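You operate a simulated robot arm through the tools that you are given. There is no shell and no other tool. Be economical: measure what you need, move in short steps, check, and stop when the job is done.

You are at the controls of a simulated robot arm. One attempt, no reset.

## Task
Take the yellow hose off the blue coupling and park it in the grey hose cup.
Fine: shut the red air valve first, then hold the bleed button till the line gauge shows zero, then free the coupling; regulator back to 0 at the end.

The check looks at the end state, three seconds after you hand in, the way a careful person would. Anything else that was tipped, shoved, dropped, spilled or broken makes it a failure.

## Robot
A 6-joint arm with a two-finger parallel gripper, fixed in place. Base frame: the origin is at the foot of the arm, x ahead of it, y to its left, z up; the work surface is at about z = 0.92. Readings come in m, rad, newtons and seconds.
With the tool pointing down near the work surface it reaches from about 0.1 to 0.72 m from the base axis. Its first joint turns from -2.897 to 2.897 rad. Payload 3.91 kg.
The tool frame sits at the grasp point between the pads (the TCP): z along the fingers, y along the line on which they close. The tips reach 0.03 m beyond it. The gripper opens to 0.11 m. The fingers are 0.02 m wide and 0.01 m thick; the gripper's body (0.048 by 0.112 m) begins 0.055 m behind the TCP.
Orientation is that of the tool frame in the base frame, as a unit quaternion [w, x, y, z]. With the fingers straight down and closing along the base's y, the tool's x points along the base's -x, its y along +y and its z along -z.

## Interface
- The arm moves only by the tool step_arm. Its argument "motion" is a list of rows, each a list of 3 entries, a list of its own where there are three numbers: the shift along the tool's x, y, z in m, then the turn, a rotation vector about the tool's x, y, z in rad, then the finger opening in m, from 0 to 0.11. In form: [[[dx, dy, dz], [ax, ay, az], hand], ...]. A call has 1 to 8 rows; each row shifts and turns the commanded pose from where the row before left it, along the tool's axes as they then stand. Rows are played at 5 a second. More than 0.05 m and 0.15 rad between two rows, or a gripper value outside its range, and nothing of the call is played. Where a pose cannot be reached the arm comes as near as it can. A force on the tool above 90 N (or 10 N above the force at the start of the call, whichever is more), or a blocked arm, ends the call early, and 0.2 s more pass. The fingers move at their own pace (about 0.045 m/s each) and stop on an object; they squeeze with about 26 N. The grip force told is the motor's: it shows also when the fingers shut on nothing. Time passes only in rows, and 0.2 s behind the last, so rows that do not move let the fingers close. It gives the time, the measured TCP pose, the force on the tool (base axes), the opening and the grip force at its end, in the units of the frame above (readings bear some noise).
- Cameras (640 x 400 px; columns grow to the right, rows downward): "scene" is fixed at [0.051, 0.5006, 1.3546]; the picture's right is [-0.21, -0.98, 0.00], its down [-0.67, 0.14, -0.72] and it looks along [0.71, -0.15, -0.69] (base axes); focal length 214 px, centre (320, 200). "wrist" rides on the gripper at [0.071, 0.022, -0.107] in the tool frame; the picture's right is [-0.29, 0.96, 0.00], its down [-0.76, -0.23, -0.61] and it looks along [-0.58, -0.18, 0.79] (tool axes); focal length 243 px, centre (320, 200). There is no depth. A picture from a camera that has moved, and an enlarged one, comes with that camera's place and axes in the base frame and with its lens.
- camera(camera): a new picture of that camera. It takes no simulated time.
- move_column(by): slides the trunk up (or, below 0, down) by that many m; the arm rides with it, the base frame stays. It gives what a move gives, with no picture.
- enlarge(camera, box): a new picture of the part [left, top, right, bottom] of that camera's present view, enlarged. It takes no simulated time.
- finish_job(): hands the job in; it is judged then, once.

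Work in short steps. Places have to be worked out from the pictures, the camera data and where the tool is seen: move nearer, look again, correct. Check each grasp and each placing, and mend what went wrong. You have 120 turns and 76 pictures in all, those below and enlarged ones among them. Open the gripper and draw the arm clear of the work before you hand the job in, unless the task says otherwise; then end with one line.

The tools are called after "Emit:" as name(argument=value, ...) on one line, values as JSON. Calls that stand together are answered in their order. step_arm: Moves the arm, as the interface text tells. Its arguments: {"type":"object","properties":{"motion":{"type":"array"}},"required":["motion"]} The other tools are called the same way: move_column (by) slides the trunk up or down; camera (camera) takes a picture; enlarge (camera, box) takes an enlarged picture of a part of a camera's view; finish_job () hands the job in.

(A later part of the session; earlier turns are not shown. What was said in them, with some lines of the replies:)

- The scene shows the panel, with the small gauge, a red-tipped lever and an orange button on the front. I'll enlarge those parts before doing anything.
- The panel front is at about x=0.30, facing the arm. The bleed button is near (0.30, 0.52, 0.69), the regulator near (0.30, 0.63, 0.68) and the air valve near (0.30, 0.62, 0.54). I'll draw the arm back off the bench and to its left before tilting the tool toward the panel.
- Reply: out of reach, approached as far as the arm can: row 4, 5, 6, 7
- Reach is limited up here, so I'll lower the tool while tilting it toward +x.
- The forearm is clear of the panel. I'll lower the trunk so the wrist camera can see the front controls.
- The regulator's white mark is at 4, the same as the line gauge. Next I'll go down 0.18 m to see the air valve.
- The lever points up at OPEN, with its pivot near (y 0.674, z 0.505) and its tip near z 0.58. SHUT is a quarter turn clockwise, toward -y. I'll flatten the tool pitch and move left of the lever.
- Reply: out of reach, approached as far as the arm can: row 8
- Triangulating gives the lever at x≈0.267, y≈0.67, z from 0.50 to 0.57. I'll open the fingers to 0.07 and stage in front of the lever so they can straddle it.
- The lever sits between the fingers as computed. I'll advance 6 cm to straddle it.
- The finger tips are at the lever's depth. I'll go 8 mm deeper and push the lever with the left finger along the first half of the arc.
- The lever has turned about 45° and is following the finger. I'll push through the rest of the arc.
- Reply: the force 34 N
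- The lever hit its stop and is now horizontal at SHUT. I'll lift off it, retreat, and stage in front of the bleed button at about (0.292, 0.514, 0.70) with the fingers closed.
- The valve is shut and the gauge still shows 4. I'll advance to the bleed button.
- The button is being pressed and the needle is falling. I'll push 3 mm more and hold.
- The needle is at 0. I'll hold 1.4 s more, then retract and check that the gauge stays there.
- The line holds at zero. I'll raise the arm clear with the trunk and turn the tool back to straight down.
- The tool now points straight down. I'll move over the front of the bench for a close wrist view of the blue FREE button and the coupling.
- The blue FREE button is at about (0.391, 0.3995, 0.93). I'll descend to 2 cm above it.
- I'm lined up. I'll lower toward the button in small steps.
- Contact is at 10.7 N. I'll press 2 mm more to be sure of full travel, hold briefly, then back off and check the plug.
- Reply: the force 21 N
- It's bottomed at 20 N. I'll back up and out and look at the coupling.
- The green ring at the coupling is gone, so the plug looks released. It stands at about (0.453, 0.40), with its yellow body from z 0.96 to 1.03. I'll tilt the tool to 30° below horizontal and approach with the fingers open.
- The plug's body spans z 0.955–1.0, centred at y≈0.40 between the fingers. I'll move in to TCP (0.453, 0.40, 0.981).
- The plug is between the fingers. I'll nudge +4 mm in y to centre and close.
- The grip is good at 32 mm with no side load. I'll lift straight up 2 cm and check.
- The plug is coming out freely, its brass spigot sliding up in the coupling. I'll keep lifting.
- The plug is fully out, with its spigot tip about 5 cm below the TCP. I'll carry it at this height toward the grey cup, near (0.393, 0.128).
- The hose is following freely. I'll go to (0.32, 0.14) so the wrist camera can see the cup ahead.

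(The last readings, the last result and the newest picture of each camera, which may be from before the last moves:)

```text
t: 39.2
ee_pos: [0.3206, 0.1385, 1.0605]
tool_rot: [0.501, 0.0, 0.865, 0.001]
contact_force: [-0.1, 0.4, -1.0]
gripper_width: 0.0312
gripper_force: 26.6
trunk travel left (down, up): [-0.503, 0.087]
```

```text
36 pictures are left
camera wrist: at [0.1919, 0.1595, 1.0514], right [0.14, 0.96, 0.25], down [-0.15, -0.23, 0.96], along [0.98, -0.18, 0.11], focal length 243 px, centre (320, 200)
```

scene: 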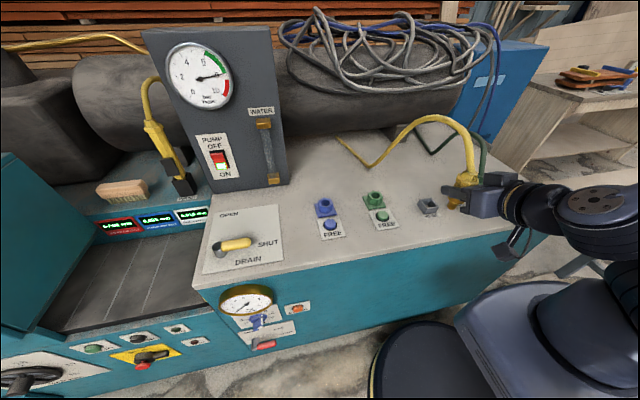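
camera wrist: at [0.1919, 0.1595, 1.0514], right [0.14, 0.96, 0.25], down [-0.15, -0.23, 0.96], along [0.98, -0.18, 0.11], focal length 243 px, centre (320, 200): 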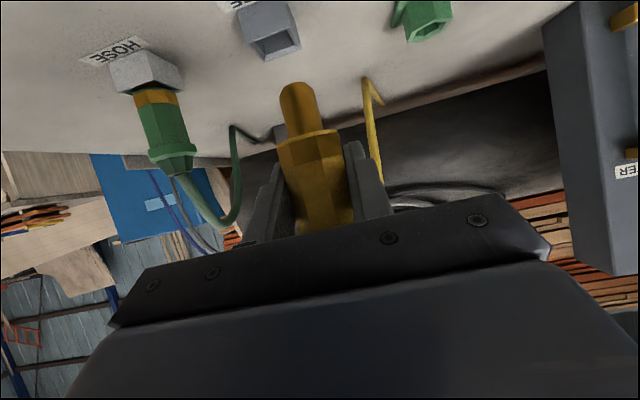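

I put the cup opening at about (0.405, 0.114, 0.938). I'll enlarge the scene view to check the plug's axis in the grip.

Emit:
enlarge(camera="scene", box=[400, 140, 528, 220])

Emit:
enlarge(camera="wrist", box=[210, 0, 370, 100])

```text
5.00 times, centred on (464, 180) of scene
camera zoom: at [0.051, 0.5006, 1.3546], right [-0.21, -0.98, 0.0], down [-0.67, 0.14, -0.72], along [0.71, -0.15, -0.69], focal length 1072 px, centre (-400, 300)
```

zoom: 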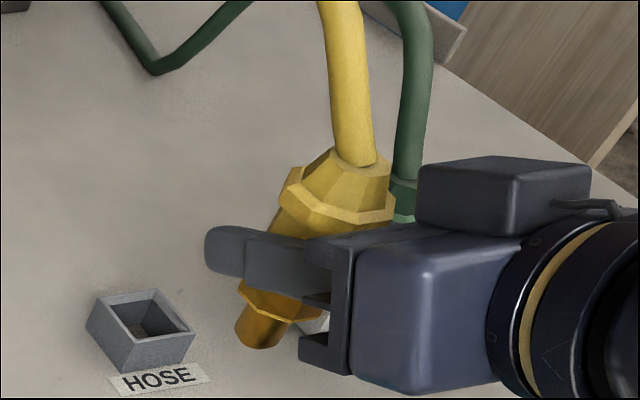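

```text
4.00 times, centred on (290, 50) of wrist
camera zoom: at [0.1919, 0.1595, 1.0514], right [0.14, 0.96, 0.25], down [-0.15, -0.23, 0.96], along [0.98, -0.18, 0.11], focal length 970 px, centre (440, 800)
```

zoom: 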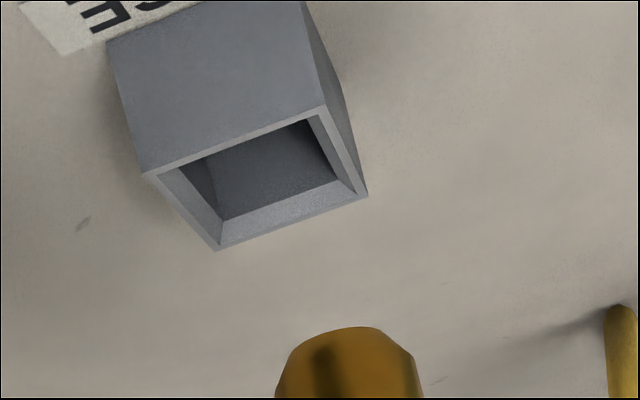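

The cup rim centre refines to about (0.399, 0.120, 0.943). The spigot tip sits directly below the TCP by about 53 mm, and the plug is vertical. I'll move to just above the cup.

Emit:
step_arm(motion=[[[-0.0127, -0.0062, 0.0221], [0, 0, 0], 0.0], [[-0.0127, -0.0062, 0.0221], [0, 0, 0], 0.0], [[-0.0127, -0.0062, 0.0221], [0, 0, 0], 0.0], [[0.0234, 0, 0.0135], [0, 0, 0], 0.0], [[0.0234, 0, 0.0135], [0, 0, 0], 0.0]])

Emit:
camera(camera="wrist")

Emit:
enlarge(camera="scene", box=[400, 140, 528, 220])

```text
t: 40.4
ee_pos: [0.3979, 0.1216, 1.0057]
tool_rot: [0.502, 0.0, 0.865, 0.001]
contact_force: [0.5, 0.0, -1.1]
gripper_width: 0.0315
gripper_force: 25.4
trunk travel left (down, up): [-0.503, 0.087]
```

```text
33 pictures are left
camera wrist: at [0.2685, 0.1412, 0.9972], right [0.15, 0.96, 0.25], down [-0.15, -0.23, 0.96], along [0.98, -0.18, 0.11], focal length 243 px, centre (320, 200)
```

wrist: 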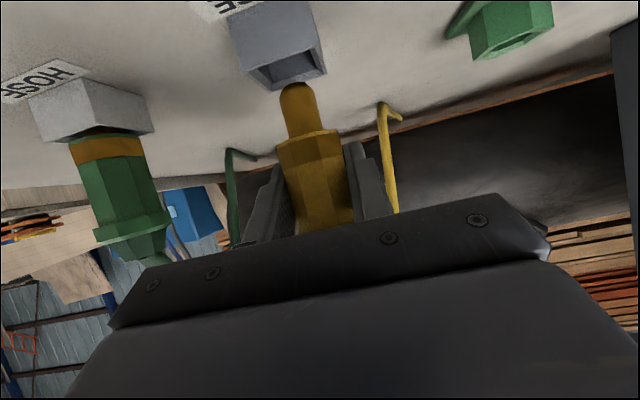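

```text
5.00 times, centred on (464, 180) of scene
camera zoom: at [0.051, 0.5006, 1.3546], right [-0.21, -0.98, 0.0], down [-0.67, 0.14, -0.72], along [0.71, -0.15, -0.69], focal length 1072 px, centre (-400, 300)
```

zoom: 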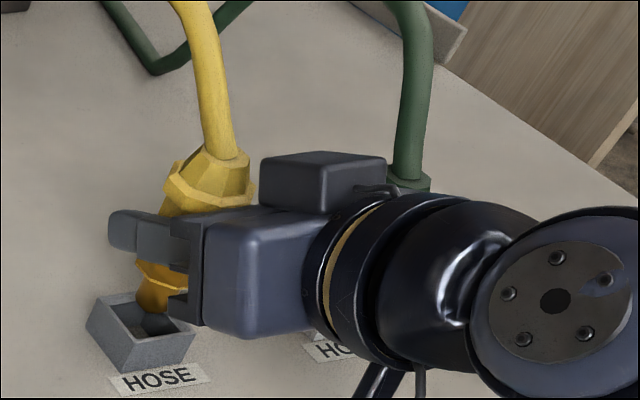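

The spigot lines up with the opening within 2–3 mm. I'll lower 2 cm with a −2 mm correction in x and y, then check.

Emit:
step_arm(motion=[[[0.0097, -0.002, 0.0033], [0, 0, 0], 0.0], [[0.0087, 0, 0.005], [0, 0, 0], 0.0]])

Emit:
camera(camera="wrist")

Emit:
enlarge(camera="scene", box=[400, 140, 528, 220])

```text
t: 41.0
ee_pos: [0.3949, 0.1174, 0.9863]
tool_rot: [0.501, 0.001, 0.865, -0.001]
contact_force: [-0.5, -0.5, -1.1]
gripper_width: 0.0315
gripper_force: 26.7
trunk travel left (down, up): [-0.503, 0.087]
```

```text
31 pictures are left
camera wrist: at [0.2664, 0.1393, 0.9774], right [0.14, 0.96, 0.25], down [-0.15, -0.23, 0.96], along [0.98, -0.18, 0.11], focal length 243 px, centre (320, 200)
```

wrist: 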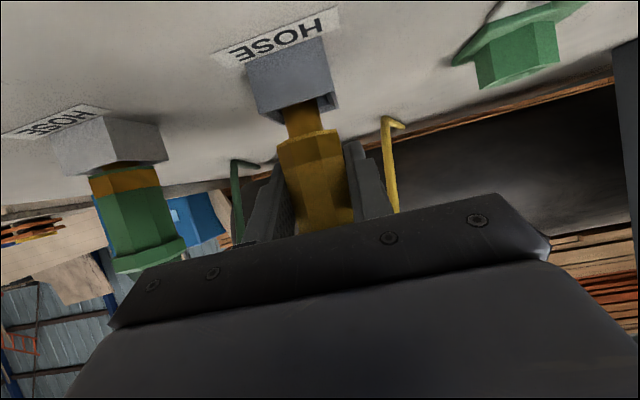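

```text
5.00 times, centred on (464, 180) of scene
camera zoom: at [0.051, 0.5006, 1.3546], right [-0.21, -0.98, 0.0], down [-0.67, 0.14, -0.72], along [0.71, -0.15, -0.69], focal length 1072 px, centre (-400, 300)
```

zoom: 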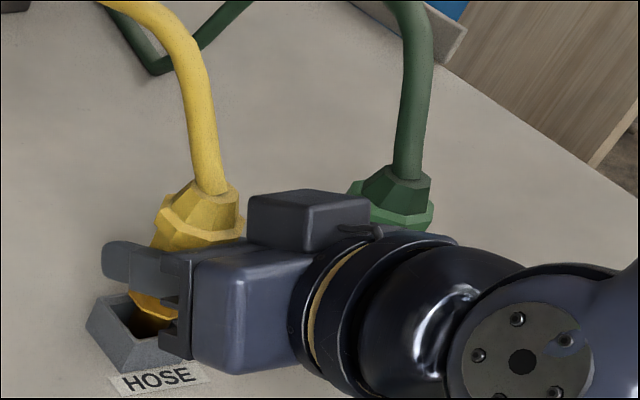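

The spigot is inside the cup. I'll lower in small steps until the force shows contact.

Emit:
step_arm(motion=[[[0.0043, 0, 0.0025], [0, 0, 0], 0.0], [[0.0043, 0, 0.0025], [0, 0, 0], 0.0]])

Emit:
step_arm(motion=[[[0.0026, 0, 0.0015], [0, 0, 0], 0.0], [[0.0026, 0, 0.0015], [0, 0, 0], 0.0]])

Emit:
enlarge(camera="wrist", box=[200, 20, 440, 240])

```text
t: 41.6
ee_pos: [0.3958, 0.1172, 0.9768]
tool_rot: [0.501, 0.0, 0.865, 0.0]
contact_force: [-0.6, -0.9, -1.4]
gripper_width: 0.0315
gripper_force: 26.3
trunk travel left (down, up): [-0.503, 0.087]
```

```text
t: 42.2
ee_pos: [0.3954, 0.1184, 0.9745]
tool_rot: [0.504, 0.0, 0.864, 0.001]
contact_force: [-1.9, -3.6, 24.7]
gripper_width: 0.031
gripper_force: 26.1
trunk travel left (down, up): [-0.503, 0.087]
```

```text
1.82 times, centred on (320, 130) of wrist
camera zoom: at [0.2667, 0.1391, 0.9635], right [0.14, 0.96, 0.25], down [-0.16, -0.23, 0.96], along [0.98, -0.18, 0.12], focal length 441 px, centre (320, 327)
```

zoom: 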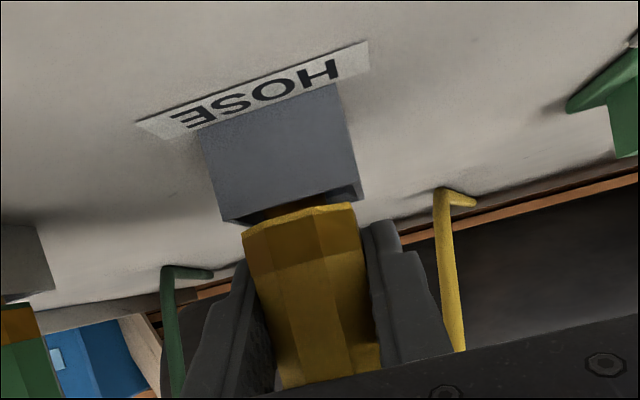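

The spigot is on the cup floor (25 N). I'll relieve the push by 3 mm and open the fingers gradually.

Emit:
step_arm(motion=[[[-0.0026, 0, -0.0015], [0, 0, 0], 0.0], [[0, 0, 0], [0, 0, 0], 0.04], [[0, 0, 0], [0, 0, 0], 0.05], [[0, 0, 0], [0, 0, 0], 0.06], [[0, 0, 0], [0, 0, 0], 0.07], [[0, 0, 0], [0, 0, 0], 0.07]])

Emit:
camera(camera="wrist")

Emit:
enlarge(camera="scene", box=[400, 100, 592, 220])

```text
t: 43.6
ee_pos: [0.3956, 0.1177, 0.974]
tool_rot: [0.501, 0.001, 0.865, 0.0]
contact_force: [0.1, -0.3, 0.1]
gripper_width: 0.07
gripper_force: 0.0
trunk travel left (down, up): [-0.503, 0.087]
```

```text
28 pictures are left
camera wrist: at [0.2666, 0.1393, 0.9648], right [0.14, 0.96, 0.25], down [-0.15, -0.23, 0.96], along [0.98, -0.18, 0.11], focal length 243 px, centre (320, 200)
```

wrist: 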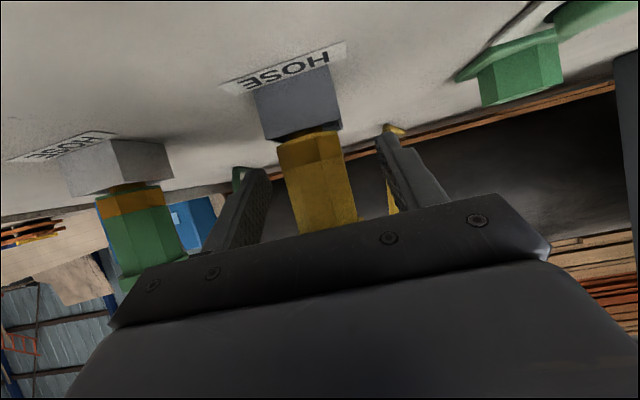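

```text
3.33 times, centred on (496, 160) of scene
camera zoom: at [0.051, 0.5006, 1.3546], right [-0.21, -0.98, 0.0], down [-0.67, 0.14, -0.72], along [0.71, -0.15, -0.69], focal length 715 px, centre (-267, 333)
```

zoom: 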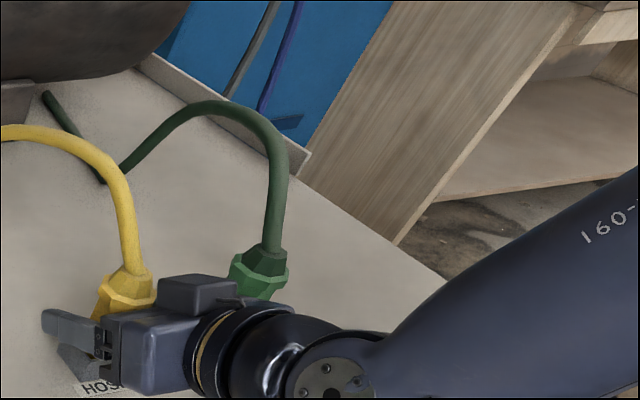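

The plug stands in the cup on its own. I'll back straight out in −x.

Emit:
step_arm(motion=[[[0.012, 0, -0.0225], [0, 0, 0], 0.075], [[0.015, 0, -0.026], [0, 0, 0], 0.075], [[0.015, 0, -0.026], [0, 0, 0], 0.075], [[0.01, 0, -0.03], [0, 0, 0], 0.075]])

Emit:
camera(camera="wrist")

Emit:
camera(camera="scene")

```text
t: 44.6
ee_pos: [0.2892, 0.1497, 0.9885]
tool_rot: [0.512, 0.013, 0.858, 0.032]
contact_force: [1.0, -0.1, 0.1]
gripper_width: 0.0751
gripper_force: 0.0
trunk travel left (down, up): [-0.503, 0.087]
```

```text
26 pictures are left
camera wrist: at [0.1605, 0.1698, 0.9786], right [0.13, 0.94, 0.32], down [-0.17, -0.3, 0.94], along [0.98, -0.18, 0.12], focal length 243 px, centre (320, 200)
```

wrist: 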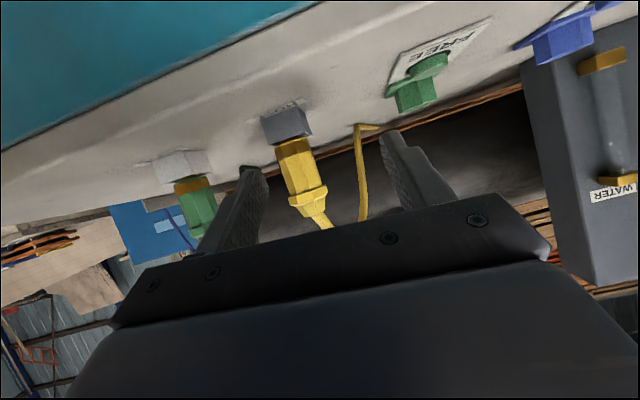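

```text
25 pictures are left
```

scene: 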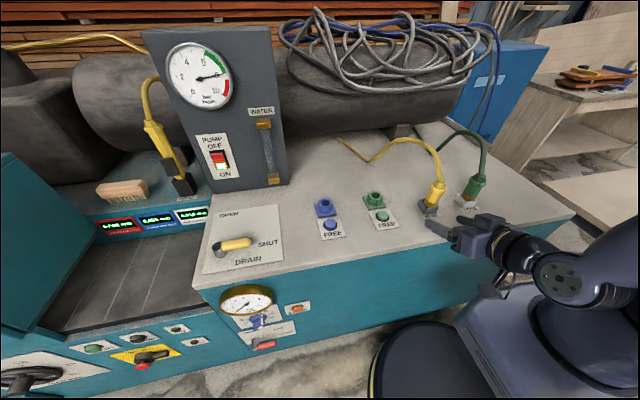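

The yellow hose is parked in the grey cup. The arm is near its inner limit, so I'll move it left (+y) in front of the panel and check the pose.

Emit:
step_arm(motion=[[[-0.009, 0.04, -0.005], [0, 0, 0], 0.05], [[-0.009, 0.045, -0.005], [0, 0, 0], 0.05], [[-0.009, 0.045, -0.005], [0, 0, 0], 0.05], [[0, 0.045, -0.005], [0, 0, 0], 0.05], [[0, 0.045, -0.02], [0, 0, 0], 0.05], [[0, 0.045, -0.03], [0, 0, 0], 0.05], [[0, 0.045, -0.03], [0, 0, 0], 0.05], [[0, 0.045, -0.03], [0, 0, 0], 0.05]])

```text
refused: row 6 steps farther than a row can; nothing moved
```

Emit:
step_arm(motion=[[[-0.009, 0.04, -0.005], [0, 0, 0], 0.05], [[-0.009, 0.045, -0.005], [0, 0, 0], 0.05], [[-0.009, 0.045, -0.005], [0, 0, 0], 0.05], [[0, 0.045, -0.005], [0, 0, 0], 0.05], [[0, 0.042, -0.02], [0, 0, 0], 0.05], [[0, 0.042, -0.02], [0, 0, 0], 0.05], [[0, 0.042, -0.02], [0, 0, 0], 0.05], [[0, 0.042, -0.02], [0, 0, 0], 0.05]])

```text
t: 46.4
ee_pos: [0.2065, 0.4618, 1.0539]
tool_rot: [0.501, 0.0, 0.865, -0.001]
contact_force: [0.0, -0.2, -0.7]
gripper_width: 0.0503
gripper_force: 0.1
trunk travel left (down, up): [-0.503, 0.087]
```

Next is the regulator, at about (0.28, 0.625, 0.688). I'll back away from the panel, lower the trunk and bring the tool horizontal.

Emit:
step_arm(motion=[[[0.014, 0.02, -0.024], [0, -0.13, 0], 0.05], [[0.01, 0.02, -0.026], [0, -0.13, 0], 0.05], [[0, 0.02, 0], [0, -0.13, 0], 0.05], [[0, 0, 0], [0, -0.1336, 0], 0.05]])

Emit:
move_column(by=-0.37)

```text
t: 47.4
ee_pos: [0.1502, 0.5218, 1.0543]
tool_rot: [0.709, 0.0, 0.705, 0.0]
contact_force: [-0.3, -0.3, -0.2]
gripper_width: 0.0503
gripper_force: 0.1
trunk travel left (down, up): [-0.503, 0.087]
```

```text
t: 51.0
ee_pos: [0.1508, 0.5214, 0.6846]
tool_rot: [0.708, 0.001, 0.706, -0.001]
contact_force: [0.0, 0.0, -0.1]
gripper_width: 0.0502
gripper_force: 0.1
trunk travel left (down, up): [-0.133, 0.457]
```

The tool is horizontal. I'll shift to y=0.625 and roll +40° so the fingers match the bar at 4.

Emit:
step_arm(motion=[[[0, 0.035, 0], [0, 0, 0], 0.05], [[0, 0.035, 0], [0, 0, 0], 0.05], [[0, 0.034, 0], [0, 0, 0], 0.05], [[0, 0, 0], [0, 0, 0.14], 0.05], [[0, 0, 0], [0, 0, 0.14], 0.05], [[0, 0, 0], [0, 0, 0.14], 0.05], [[0, 0, 0], [0, 0, 0.14], 0.05], [[0, 0, 0], [0, 0, 0.138], 0.05]])

Emit:
camera(camera="wrist")

Emit:
enlarge(camera="scene", box=[190, 270, 340, 364])

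```text
t: 52.8
ee_pos: [0.1497, 0.6258, 0.6841]
tool_rot: [0.666, 0.243, 0.663, 0.242]
contact_force: [0.3, 0.3, 0.9]
gripper_width: 0.0502
gripper_force: 0.0
trunk travel left (down, up): [-0.133, 0.457]
```

```text
24 pictures are left
camera wrist: at [0.0425, 0.6869, 0.6424], right [0.0, 0.55, 0.84], down [-0.61, -0.67, 0.43], along [0.79, -0.51, 0.33], focal length 243 px, centre (320, 200)
```

wrist: 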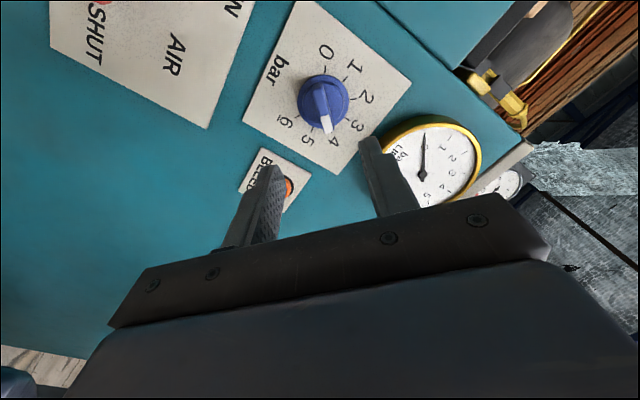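

```text
4.26 times, centred on (265, 317) of scene
camera zoom: at [0.051, 0.5006, 1.3546], right [-0.21, -0.98, 0.0], down [-0.67, 0.14, -0.72], along [0.71, -0.15, -0.69], focal length 913 px, centre (554, -298)
```

zoom: 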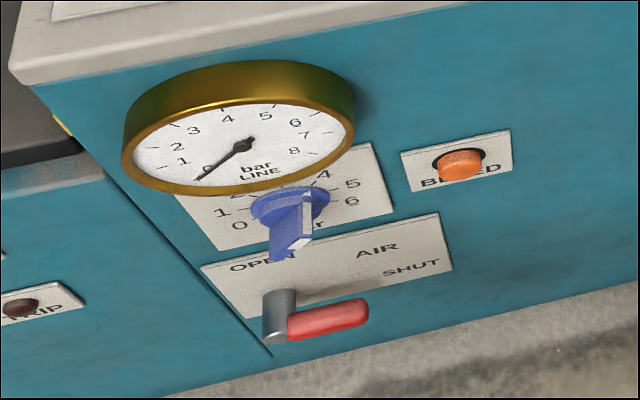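

The bar's direction matches the rolled fingers, and its centre is at about (y 0.627, z 0.683), spanning x 0.265–0.287. I'll advance to straddle it.

Emit:
step_arm(motion=[[[0, 0, 0.034], [0, 0, 0], 0.045], [[0, 0, 0.034], [0, 0, 0], 0.04], [[0, 0, 0.022], [0, 0, 0], 0.04]])

Emit:
camera(camera="wrist")

Emit:
enlarge(camera="scene", box=[190, 270, 340, 364])

```text
t: 53.6
ee_pos: [0.2403, 0.6246, 0.6839]
tool_rot: [0.665, 0.241, 0.664, 0.242]
contact_force: [0.2, -1.2, 0.4]
gripper_width: 0.0398
gripper_force: 0.2
trunk travel left (down, up): [-0.133, 0.457]
```

```text
22 pictures are left
camera wrist: at [0.1328, 0.686, 0.6425], right [0.0, 0.55, 0.84], down [-0.61, -0.66, 0.43], along [0.79, -0.51, 0.34], focal length 243 px, centre (320, 200)
```

wrist: 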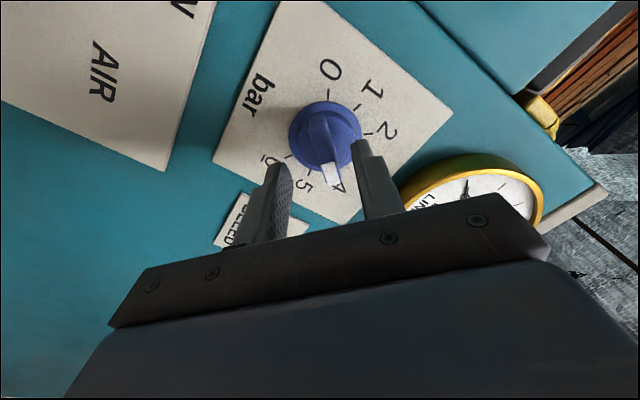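

```text
4.26 times, centred on (265, 317) of scene
camera zoom: at [0.051, 0.5006, 1.3546], right [-0.21, -0.98, 0.0], down [-0.67, 0.14, -0.72], along [0.71, -0.15, -0.69], focal length 913 px, centre (554, -298)
```

zoom: 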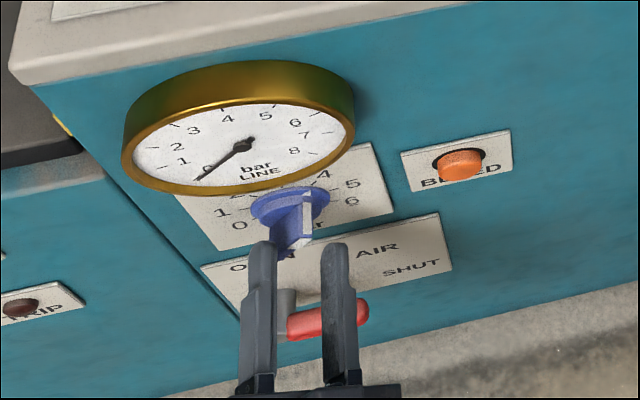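

The bar is entering between the fingers. I'll make a small centring shift and advance 12 mm.

Emit:
step_arm(motion=[[[0.0045, 0.0015, 0], [0, 0, 0], 0.04], [[0, 0, 0.012], [0, 0, 0], 0.04]])

Emit:
step_arm(motion=[[[0, 0, 0], [0, 0, 0], 0.02], [[0, 0, 0], [0, 0, 0], 0.0], [[0, 0, 0], [0, 0, 0], 0.0]])

Emit:
enlarge(camera="scene", box=[190, 270, 340, 364])

Emit:
camera(camera="wrist")

```text
t: 54.2
ee_pos: [0.2514, 0.6278, 0.681]
tool_rot: [0.666, 0.241, 0.663, 0.242]
contact_force: [-0.1, -0.4, 0.2]
gripper_width: 0.0399
gripper_force: 0.1
trunk travel left (down, up): [-0.133, 0.457]
```

```text
t: 55.0
ee_pos: [0.253, 0.6303, 0.6838]
tool_rot: [0.666, 0.241, 0.662, 0.245]
contact_force: [9.0, 27.2, 14.9]
gripper_width: 0.0108
gripper_force: 41.7
trunk travel left (down, up): [-0.133, 0.457]
```

```text
4.26 times, centred on (265, 317) of scene
camera zoom: at [0.051, 0.5006, 1.3546], right [-0.21, -0.98, 0.0], down [-0.67, 0.14, -0.72], along [0.71, -0.15, -0.69], focal length 913 px, centre (554, -298)
```

zoom: 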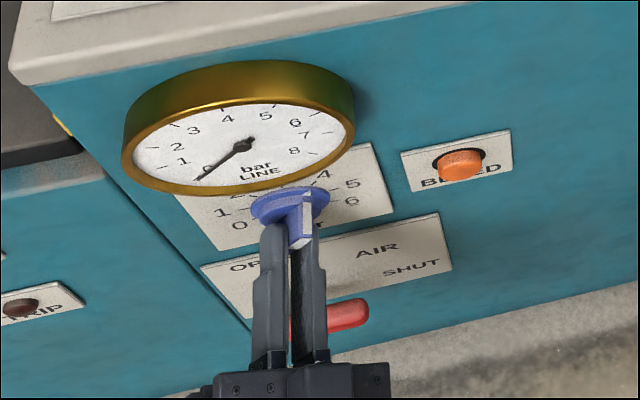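

```text
19 pictures are left
camera wrist: at [0.1448, 0.6921, 0.6422], right [-0.01, 0.54, 0.84], down [-0.61, -0.67, 0.43], along [0.79, -0.51, 0.33], focal length 243 px, centre (320, 200)
```

wrist: 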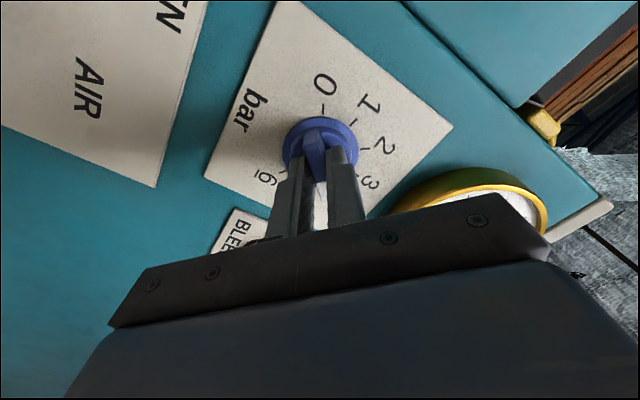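

It's gripped, but with a 31 N side load from a 4 mm offset. I'll reopen slightly, recentre by +3 mm along the bar and +4 mm across, and re-grip.

Emit:
step_arm(motion=[[[0, 0, 0], [0, 0, 0], 0.03], [[0.003, 0.004, 0], [0, 0, 0], 0.03], [[0, 0, 0], [0, 0, 0], 0.01], [[0, 0, 0], [0, 0, 0], 0.0], [[0, 0, 0], [0, 0, 0], 0.0]])

```text
t: 56.2
ee_pos: [0.2533, 0.6331, 0.6808]
tool_rot: [0.666, 0.242, 0.663, 0.241]
contact_force: [-1.7, -6.5, -2.9]
gripper_width: 0.0108
gripper_force: 44.5
trunk travel left (down, up): [-0.133, 0.457]
```

Centred now, with a load of about 7 N. I'll turn counter-clockwise in increments.

Emit:
step_arm(motion=[[[0, 0, 0], [0, 0, -0.12], 0.0], [[0, 0, 0], [0, 0, -0.12], 0.0], [[0, 0, 0], [0, 0, -0.12], 0.0], [[0, 0, 0], [0, 0, -0.12], 0.0]])

Emit:
enlarge(camera="wrist", box=[200, 40, 440, 240])

```text
t: 57.2
ee_pos: [0.2522, 0.6315, 0.6799]
tool_rot: [0.704, 0.077, 0.702, 0.073]
contact_force: [-9.2, -39.7, -20.7]
gripper_width: 0.0107
gripper_force: 45.2
trunk travel left (down, up): [-0.133, 0.457]
```

```text
2.00 times, centred on (320, 140) of wrist
camera zoom: at [0.1452, 0.6672, 0.6144], right [0.01, 0.87, 0.49], down [-0.61, -0.38, 0.69], along [0.79, -0.3, 0.53], focal length 485 px, centre (320, 320)
```

zoom: 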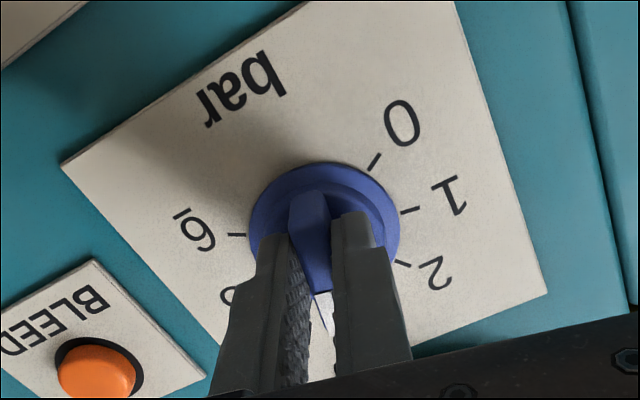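

The knob is following, though the side load shows the axis is nearer (0.626, 0.688). I'll loosen, recentre there and re-grip.

Emit:
step_arm(motion=[[[0, 0, 0], [0, 0, 0], 0.03], [[-0.0085, -0.0055, 0], [0, 0, 0], 0.03], [[0, 0, 0], [0, 0, 0], 0.01], [[0, 0, 0], [0, 0, 0], 0.0], [[0, 0, 0], [0, 0, 0], 0.0]])

Emit:
step_arm(motion=[[[0, 0, 0], [0, 0, -0.12], 0.0], [[0, 0, 0], [0, 0, -0.12], 0.0], [[0, 0, 0], [0, 0, -0.12], 0.0], [[0, 0, 0], [0, 0, -0.12], 0.0]])

```text
t: 58.4
ee_pos: [0.2525, 0.6282, 0.6905]
tool_rot: [0.704, 0.078, 0.701, 0.078]
contact_force: [4.7, 18.6, 8.6]
gripper_width: 0.0109
gripper_force: 45.2
trunk travel left (down, up): [-0.133, 0.457]
```

```text
t: 59.4
ee_pos: [0.2525, 0.631, 0.6897]
tool_rot: [0.703, -0.096, 0.699, -0.089]
contact_force: [10.4, 51.8, 17.8]
gripper_width: 0.0105
gripper_force: 45.7
trunk travel left (down, up): [-0.133, 0.457]
```

Now the load reverses, which puts the axis at about (0.630, 0.684). I'll recentre once more and continue.

Emit:
step_arm(motion=[[[0, 0, 0], [0, 0, 0], 0.03], [[0.0045, 0.005, 0], [0, 0, 0], 0.03], [[0, 0, 0], [0, 0, 0], 0.01], [[0, 0, 0], [0, 0, 0], 0.0], [[0, 0, 0], [0, 0, 0], 0.0]])

Emit:
step_arm(motion=[[[0, 0, 0], [0, 0, -0.12], 0.0], [[0, 0, 0], [0, 0, -0.12], 0.0], [[0, 0, 0], [0, 0, -0.12], 0.0], [[0, 0, 0], [0, 0, -0.12], 0.0]])

Emit:
enlarge(camera="wrist", box=[200, 40, 440, 240])

```text
t: 60.6
ee_pos: [0.2521, 0.6283, 0.683]
tool_rot: [0.702, -0.092, 0.7, -0.094]
contact_force: [-5.4, -16.8, -4.1]
gripper_width: 0.0109
gripper_force: 45.0
trunk travel left (down, up): [-0.133, 0.457]
```

```text
t: 61.6
ee_pos: [0.252, 0.6281, 0.6836]
tool_rot: [0.659, -0.256, 0.659, -0.259]
contact_force: [-12.6, -37.6, -12.9]
gripper_width: 0.011
gripper_force: 44.9
trunk travel left (down, up): [-0.133, 0.457]
```

```text
2.00 times, centred on (320, 140) of wrist
camera zoom: at [0.1443, 0.5957, 0.6157], right [0.01, 0.9, -0.44], down [-0.61, 0.35, 0.71], along [0.79, 0.26, 0.55], focal length 485 px, centre (320, 320)
```

zoom: 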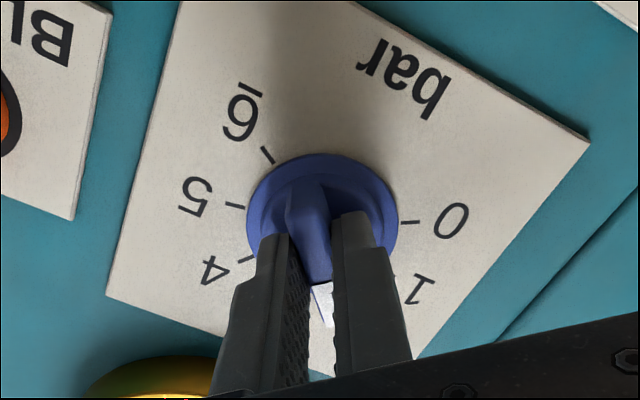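

The mark is now around 2 and following. I'll relieve the load by 3 mm and keep turning.

Emit:
step_arm(motion=[[[0, 0, 0], [0, 0, 0], 0.025], [[0.002, -0.002, 0], [0, 0, 0], 0.02], [[0, 0, 0], [0, 0, 0], 0.0], [[0, 0, 0], [0, 0, 0], 0.0]])

Emit:
step_arm(motion=[[[0, 0, 0], [0, 0, -0.12], 0.0], [[0, 0, 0], [0, 0, -0.12], 0.0], [[0, 0, 0], [0, 0, -0.12], 0.0], [[0, 0, 0], [0, 0, -0.12], 0.0]])

```text
t: 62.6
ee_pos: [0.2527, 0.6291, 0.6831]
tool_rot: [0.66, -0.256, 0.658, -0.256]
contact_force: [1.8, 9.7, 1.1]
gripper_width: 0.011
gripper_force: 44.8
trunk travel left (down, up): [-0.133, 0.457]
```

```text
t: 63.6
ee_pos: [0.2519, 0.6289, 0.6837]
tool_rot: [0.581, -0.405, 0.577, -0.407]
contact_force: [4.6, 17.8, 10.5]
gripper_width: 0.0109
gripper_force: 45.0
trunk travel left (down, up): [-0.133, 0.457]
```

The load is low and the roll is −70°. I'll continue the remaining ~50° toward 0.

Emit:
step_arm(motion=[[[0, 0, 0], [0, 0, -0.12], 0.0], [[0, 0, 0], [0, 0, -0.12], 0.0], [[0, 0, 0], [0, 0, -0.12], 0.0], [[0, 0, 0], [0, 0, -0.12], 0.0]])

Emit:
enlarge(camera="wrist", box=[200, 40, 440, 240])

```text
t: 64.6
ee_pos: [0.2522, 0.6277, 0.6863]
tool_rot: [-0.468, 0.531, -0.464, 0.533]
contact_force: [7.0, 21.3, 20.5]
gripper_width: 0.0109
gripper_force: 45.1
trunk travel left (down, up): [-0.133, 0.457]
```

```text
2.00 times, centred on (320, 140) of wrist
camera zoom: at [0.1447, 0.5538, 0.672], right [0.01, 0.16, -0.99], down [-0.61, 0.78, 0.12], along [0.79, 0.6, 0.1], focal length 485 px, centre (320, 320)
```

zoom: 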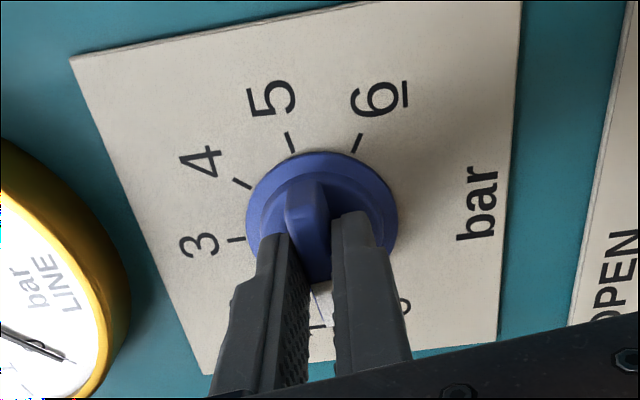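

Roll is −97.5° and the mark is between 0 and 1. I'll turn the last ~22°.

Emit:
step_arm(motion=[[[0, 0, 0], [0, 0, -0.13], 0.0], [[0, 0, 0], [0, 0, -0.13], 0.0], [[0, 0, 0], [0, 0, -0.12], 0.0], [[0, 0, 0], [0, 0, 0], 0.0]])

Emit:
enlarge(camera="wrist", box=[200, 40, 440, 240])

```text
t: 65.6
ee_pos: [0.2514, 0.6287, 0.6856]
tool_rot: [-0.36, 0.607, -0.356, 0.612]
contact_force: [7.9, 24.9, 26.7]
gripper_width: 0.011
gripper_force: 45.3
trunk travel left (down, up): [-0.133, 0.457]
```

```text
2.00 times, centred on (320, 140) of wrist
camera zoom: at [0.1445, 0.5546, 0.7003], right [0.01, -0.22, -0.98], down [-0.61, 0.77, -0.18], along [0.79, 0.6, -0.12], focal length 485 px, centre (320, 320)
```

zoom: 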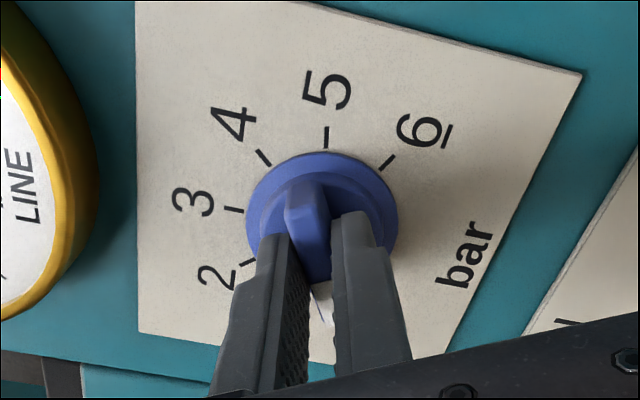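

Roll is −119°, so the pointer should be at 0. I'll release, back off and look.

Emit:
step_arm(motion=[[[0, 0, 0], [0, 0, 0], 0.04], [[0, 0, 0], [0, 0, 0], 0.05], [[0, 0, -0.03], [0, 0, 0], 0.05], [[0, 0, -0.04], [0, 0, 0], 0.05], [[0, 0, -0.03], [0, 0, 0], 0.05]])

Emit:
enlarge(camera="wrist", box=[200, 20, 440, 220])

Emit:
enlarge(camera="scene", box=[190, 270, 340, 364])

```text
t: 66.8
ee_pos: [0.1509, 0.628, 0.6826]
tool_rot: [-0.357, 0.609, -0.356, 0.612]
contact_force: [0.2, 0.4, -0.6]
gripper_width: 0.0502
gripper_force: 0.1
trunk travel left (down, up): [-0.133, 0.457]
```

```text
2.00 times, centred on (320, 120) of wrist
camera zoom: at [0.0435, 0.5545, 0.6987], right [0.0, -0.22, -0.98], down [-0.61, 0.78, -0.17], along [0.8, 0.59, -0.13], focal length 485 px, centre (320, 360)
```

zoom: 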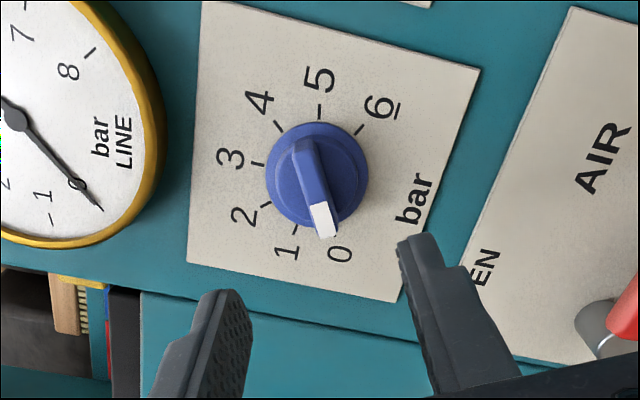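

```text
4.26 times, centred on (265, 317) of scene
camera zoom: at [0.051, 0.5006, 1.3546], right [-0.21, -0.98, 0.0], down [-0.67, 0.14, -0.72], along [0.71, -0.15, -0.69], focal length 913 px, centre (554, -298)
```

zoom: 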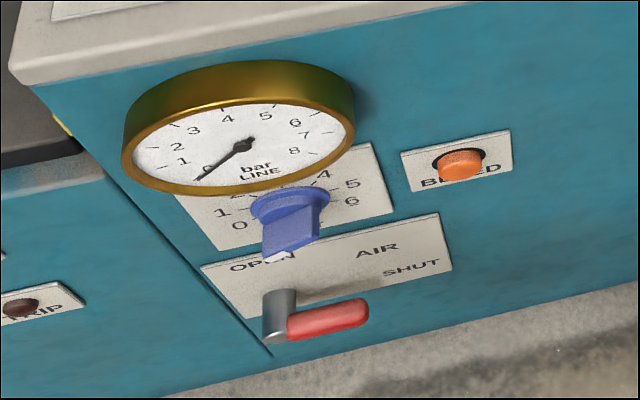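

The pointer is on 0: the bar's in-plane angle works out to about −120°, and the dial is 40° per bar. I'll open the gripper, draw back from the panel and take a final look.

Emit:
step_arm(motion=[[[0, 0, -0.03], [0, 0, 0], 0.08], [[0, 0, -0.03], [0, 0, 0.1], 0.1], [[0, 0, 0], [0, 0, 0.1], 0.1], [[0, 0, 0], [0, 0, 0], 0.1]])

Emit:
camera(camera="scene")

Emit:
enlarge(camera="scene", box=[300, 120, 510, 251])

```text
t: 67.8
ee_pos: [0.092, 0.6275, 0.6825]
tool_rot: [-0.417, 0.571, -0.415, 0.573]
contact_force: [0.2, -0.2, 0.9]
gripper_width: 0.1001
gripper_force: 0.1
trunk travel left (down, up): [-0.133, 0.457]
```

```text
12 pictures are left
```

scene: 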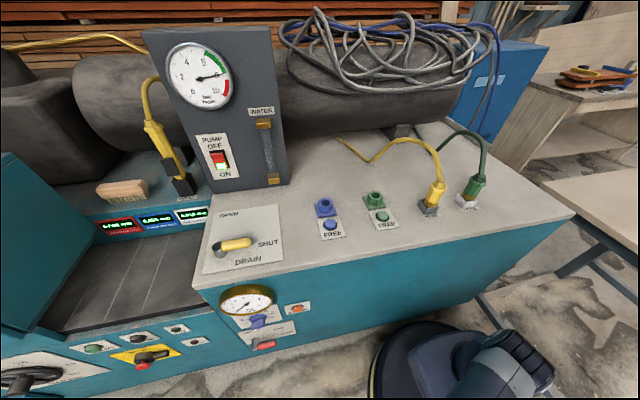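

```text
3.05 times, centred on (405, 186) of scene
camera zoom: at [0.051, 0.5006, 1.3546], right [-0.21, -0.98, 0.0], down [-0.67, 0.14, -0.72], along [0.71, -0.15, -0.69], focal length 654 px, centre (61, 244)
```

zoom: 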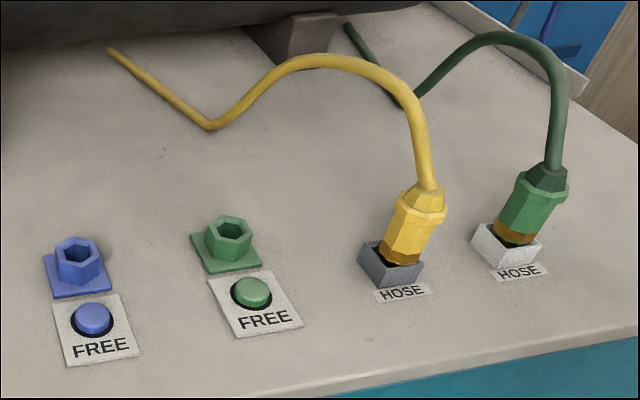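

The yellow plug sits in the grey cup just as the green one does in its own. The air valve is shut, the line is at zero, the regulator is at 0 and the arm is clear, so I'm handing in.

Emit:
finish_job()

```text
The job is handed in.
```

The yellow hose is off the blue coupling and parked in the grey cup; I shut the air valve first, bled the line to zero, freed the coupling, and set the regulator back to 0 last.
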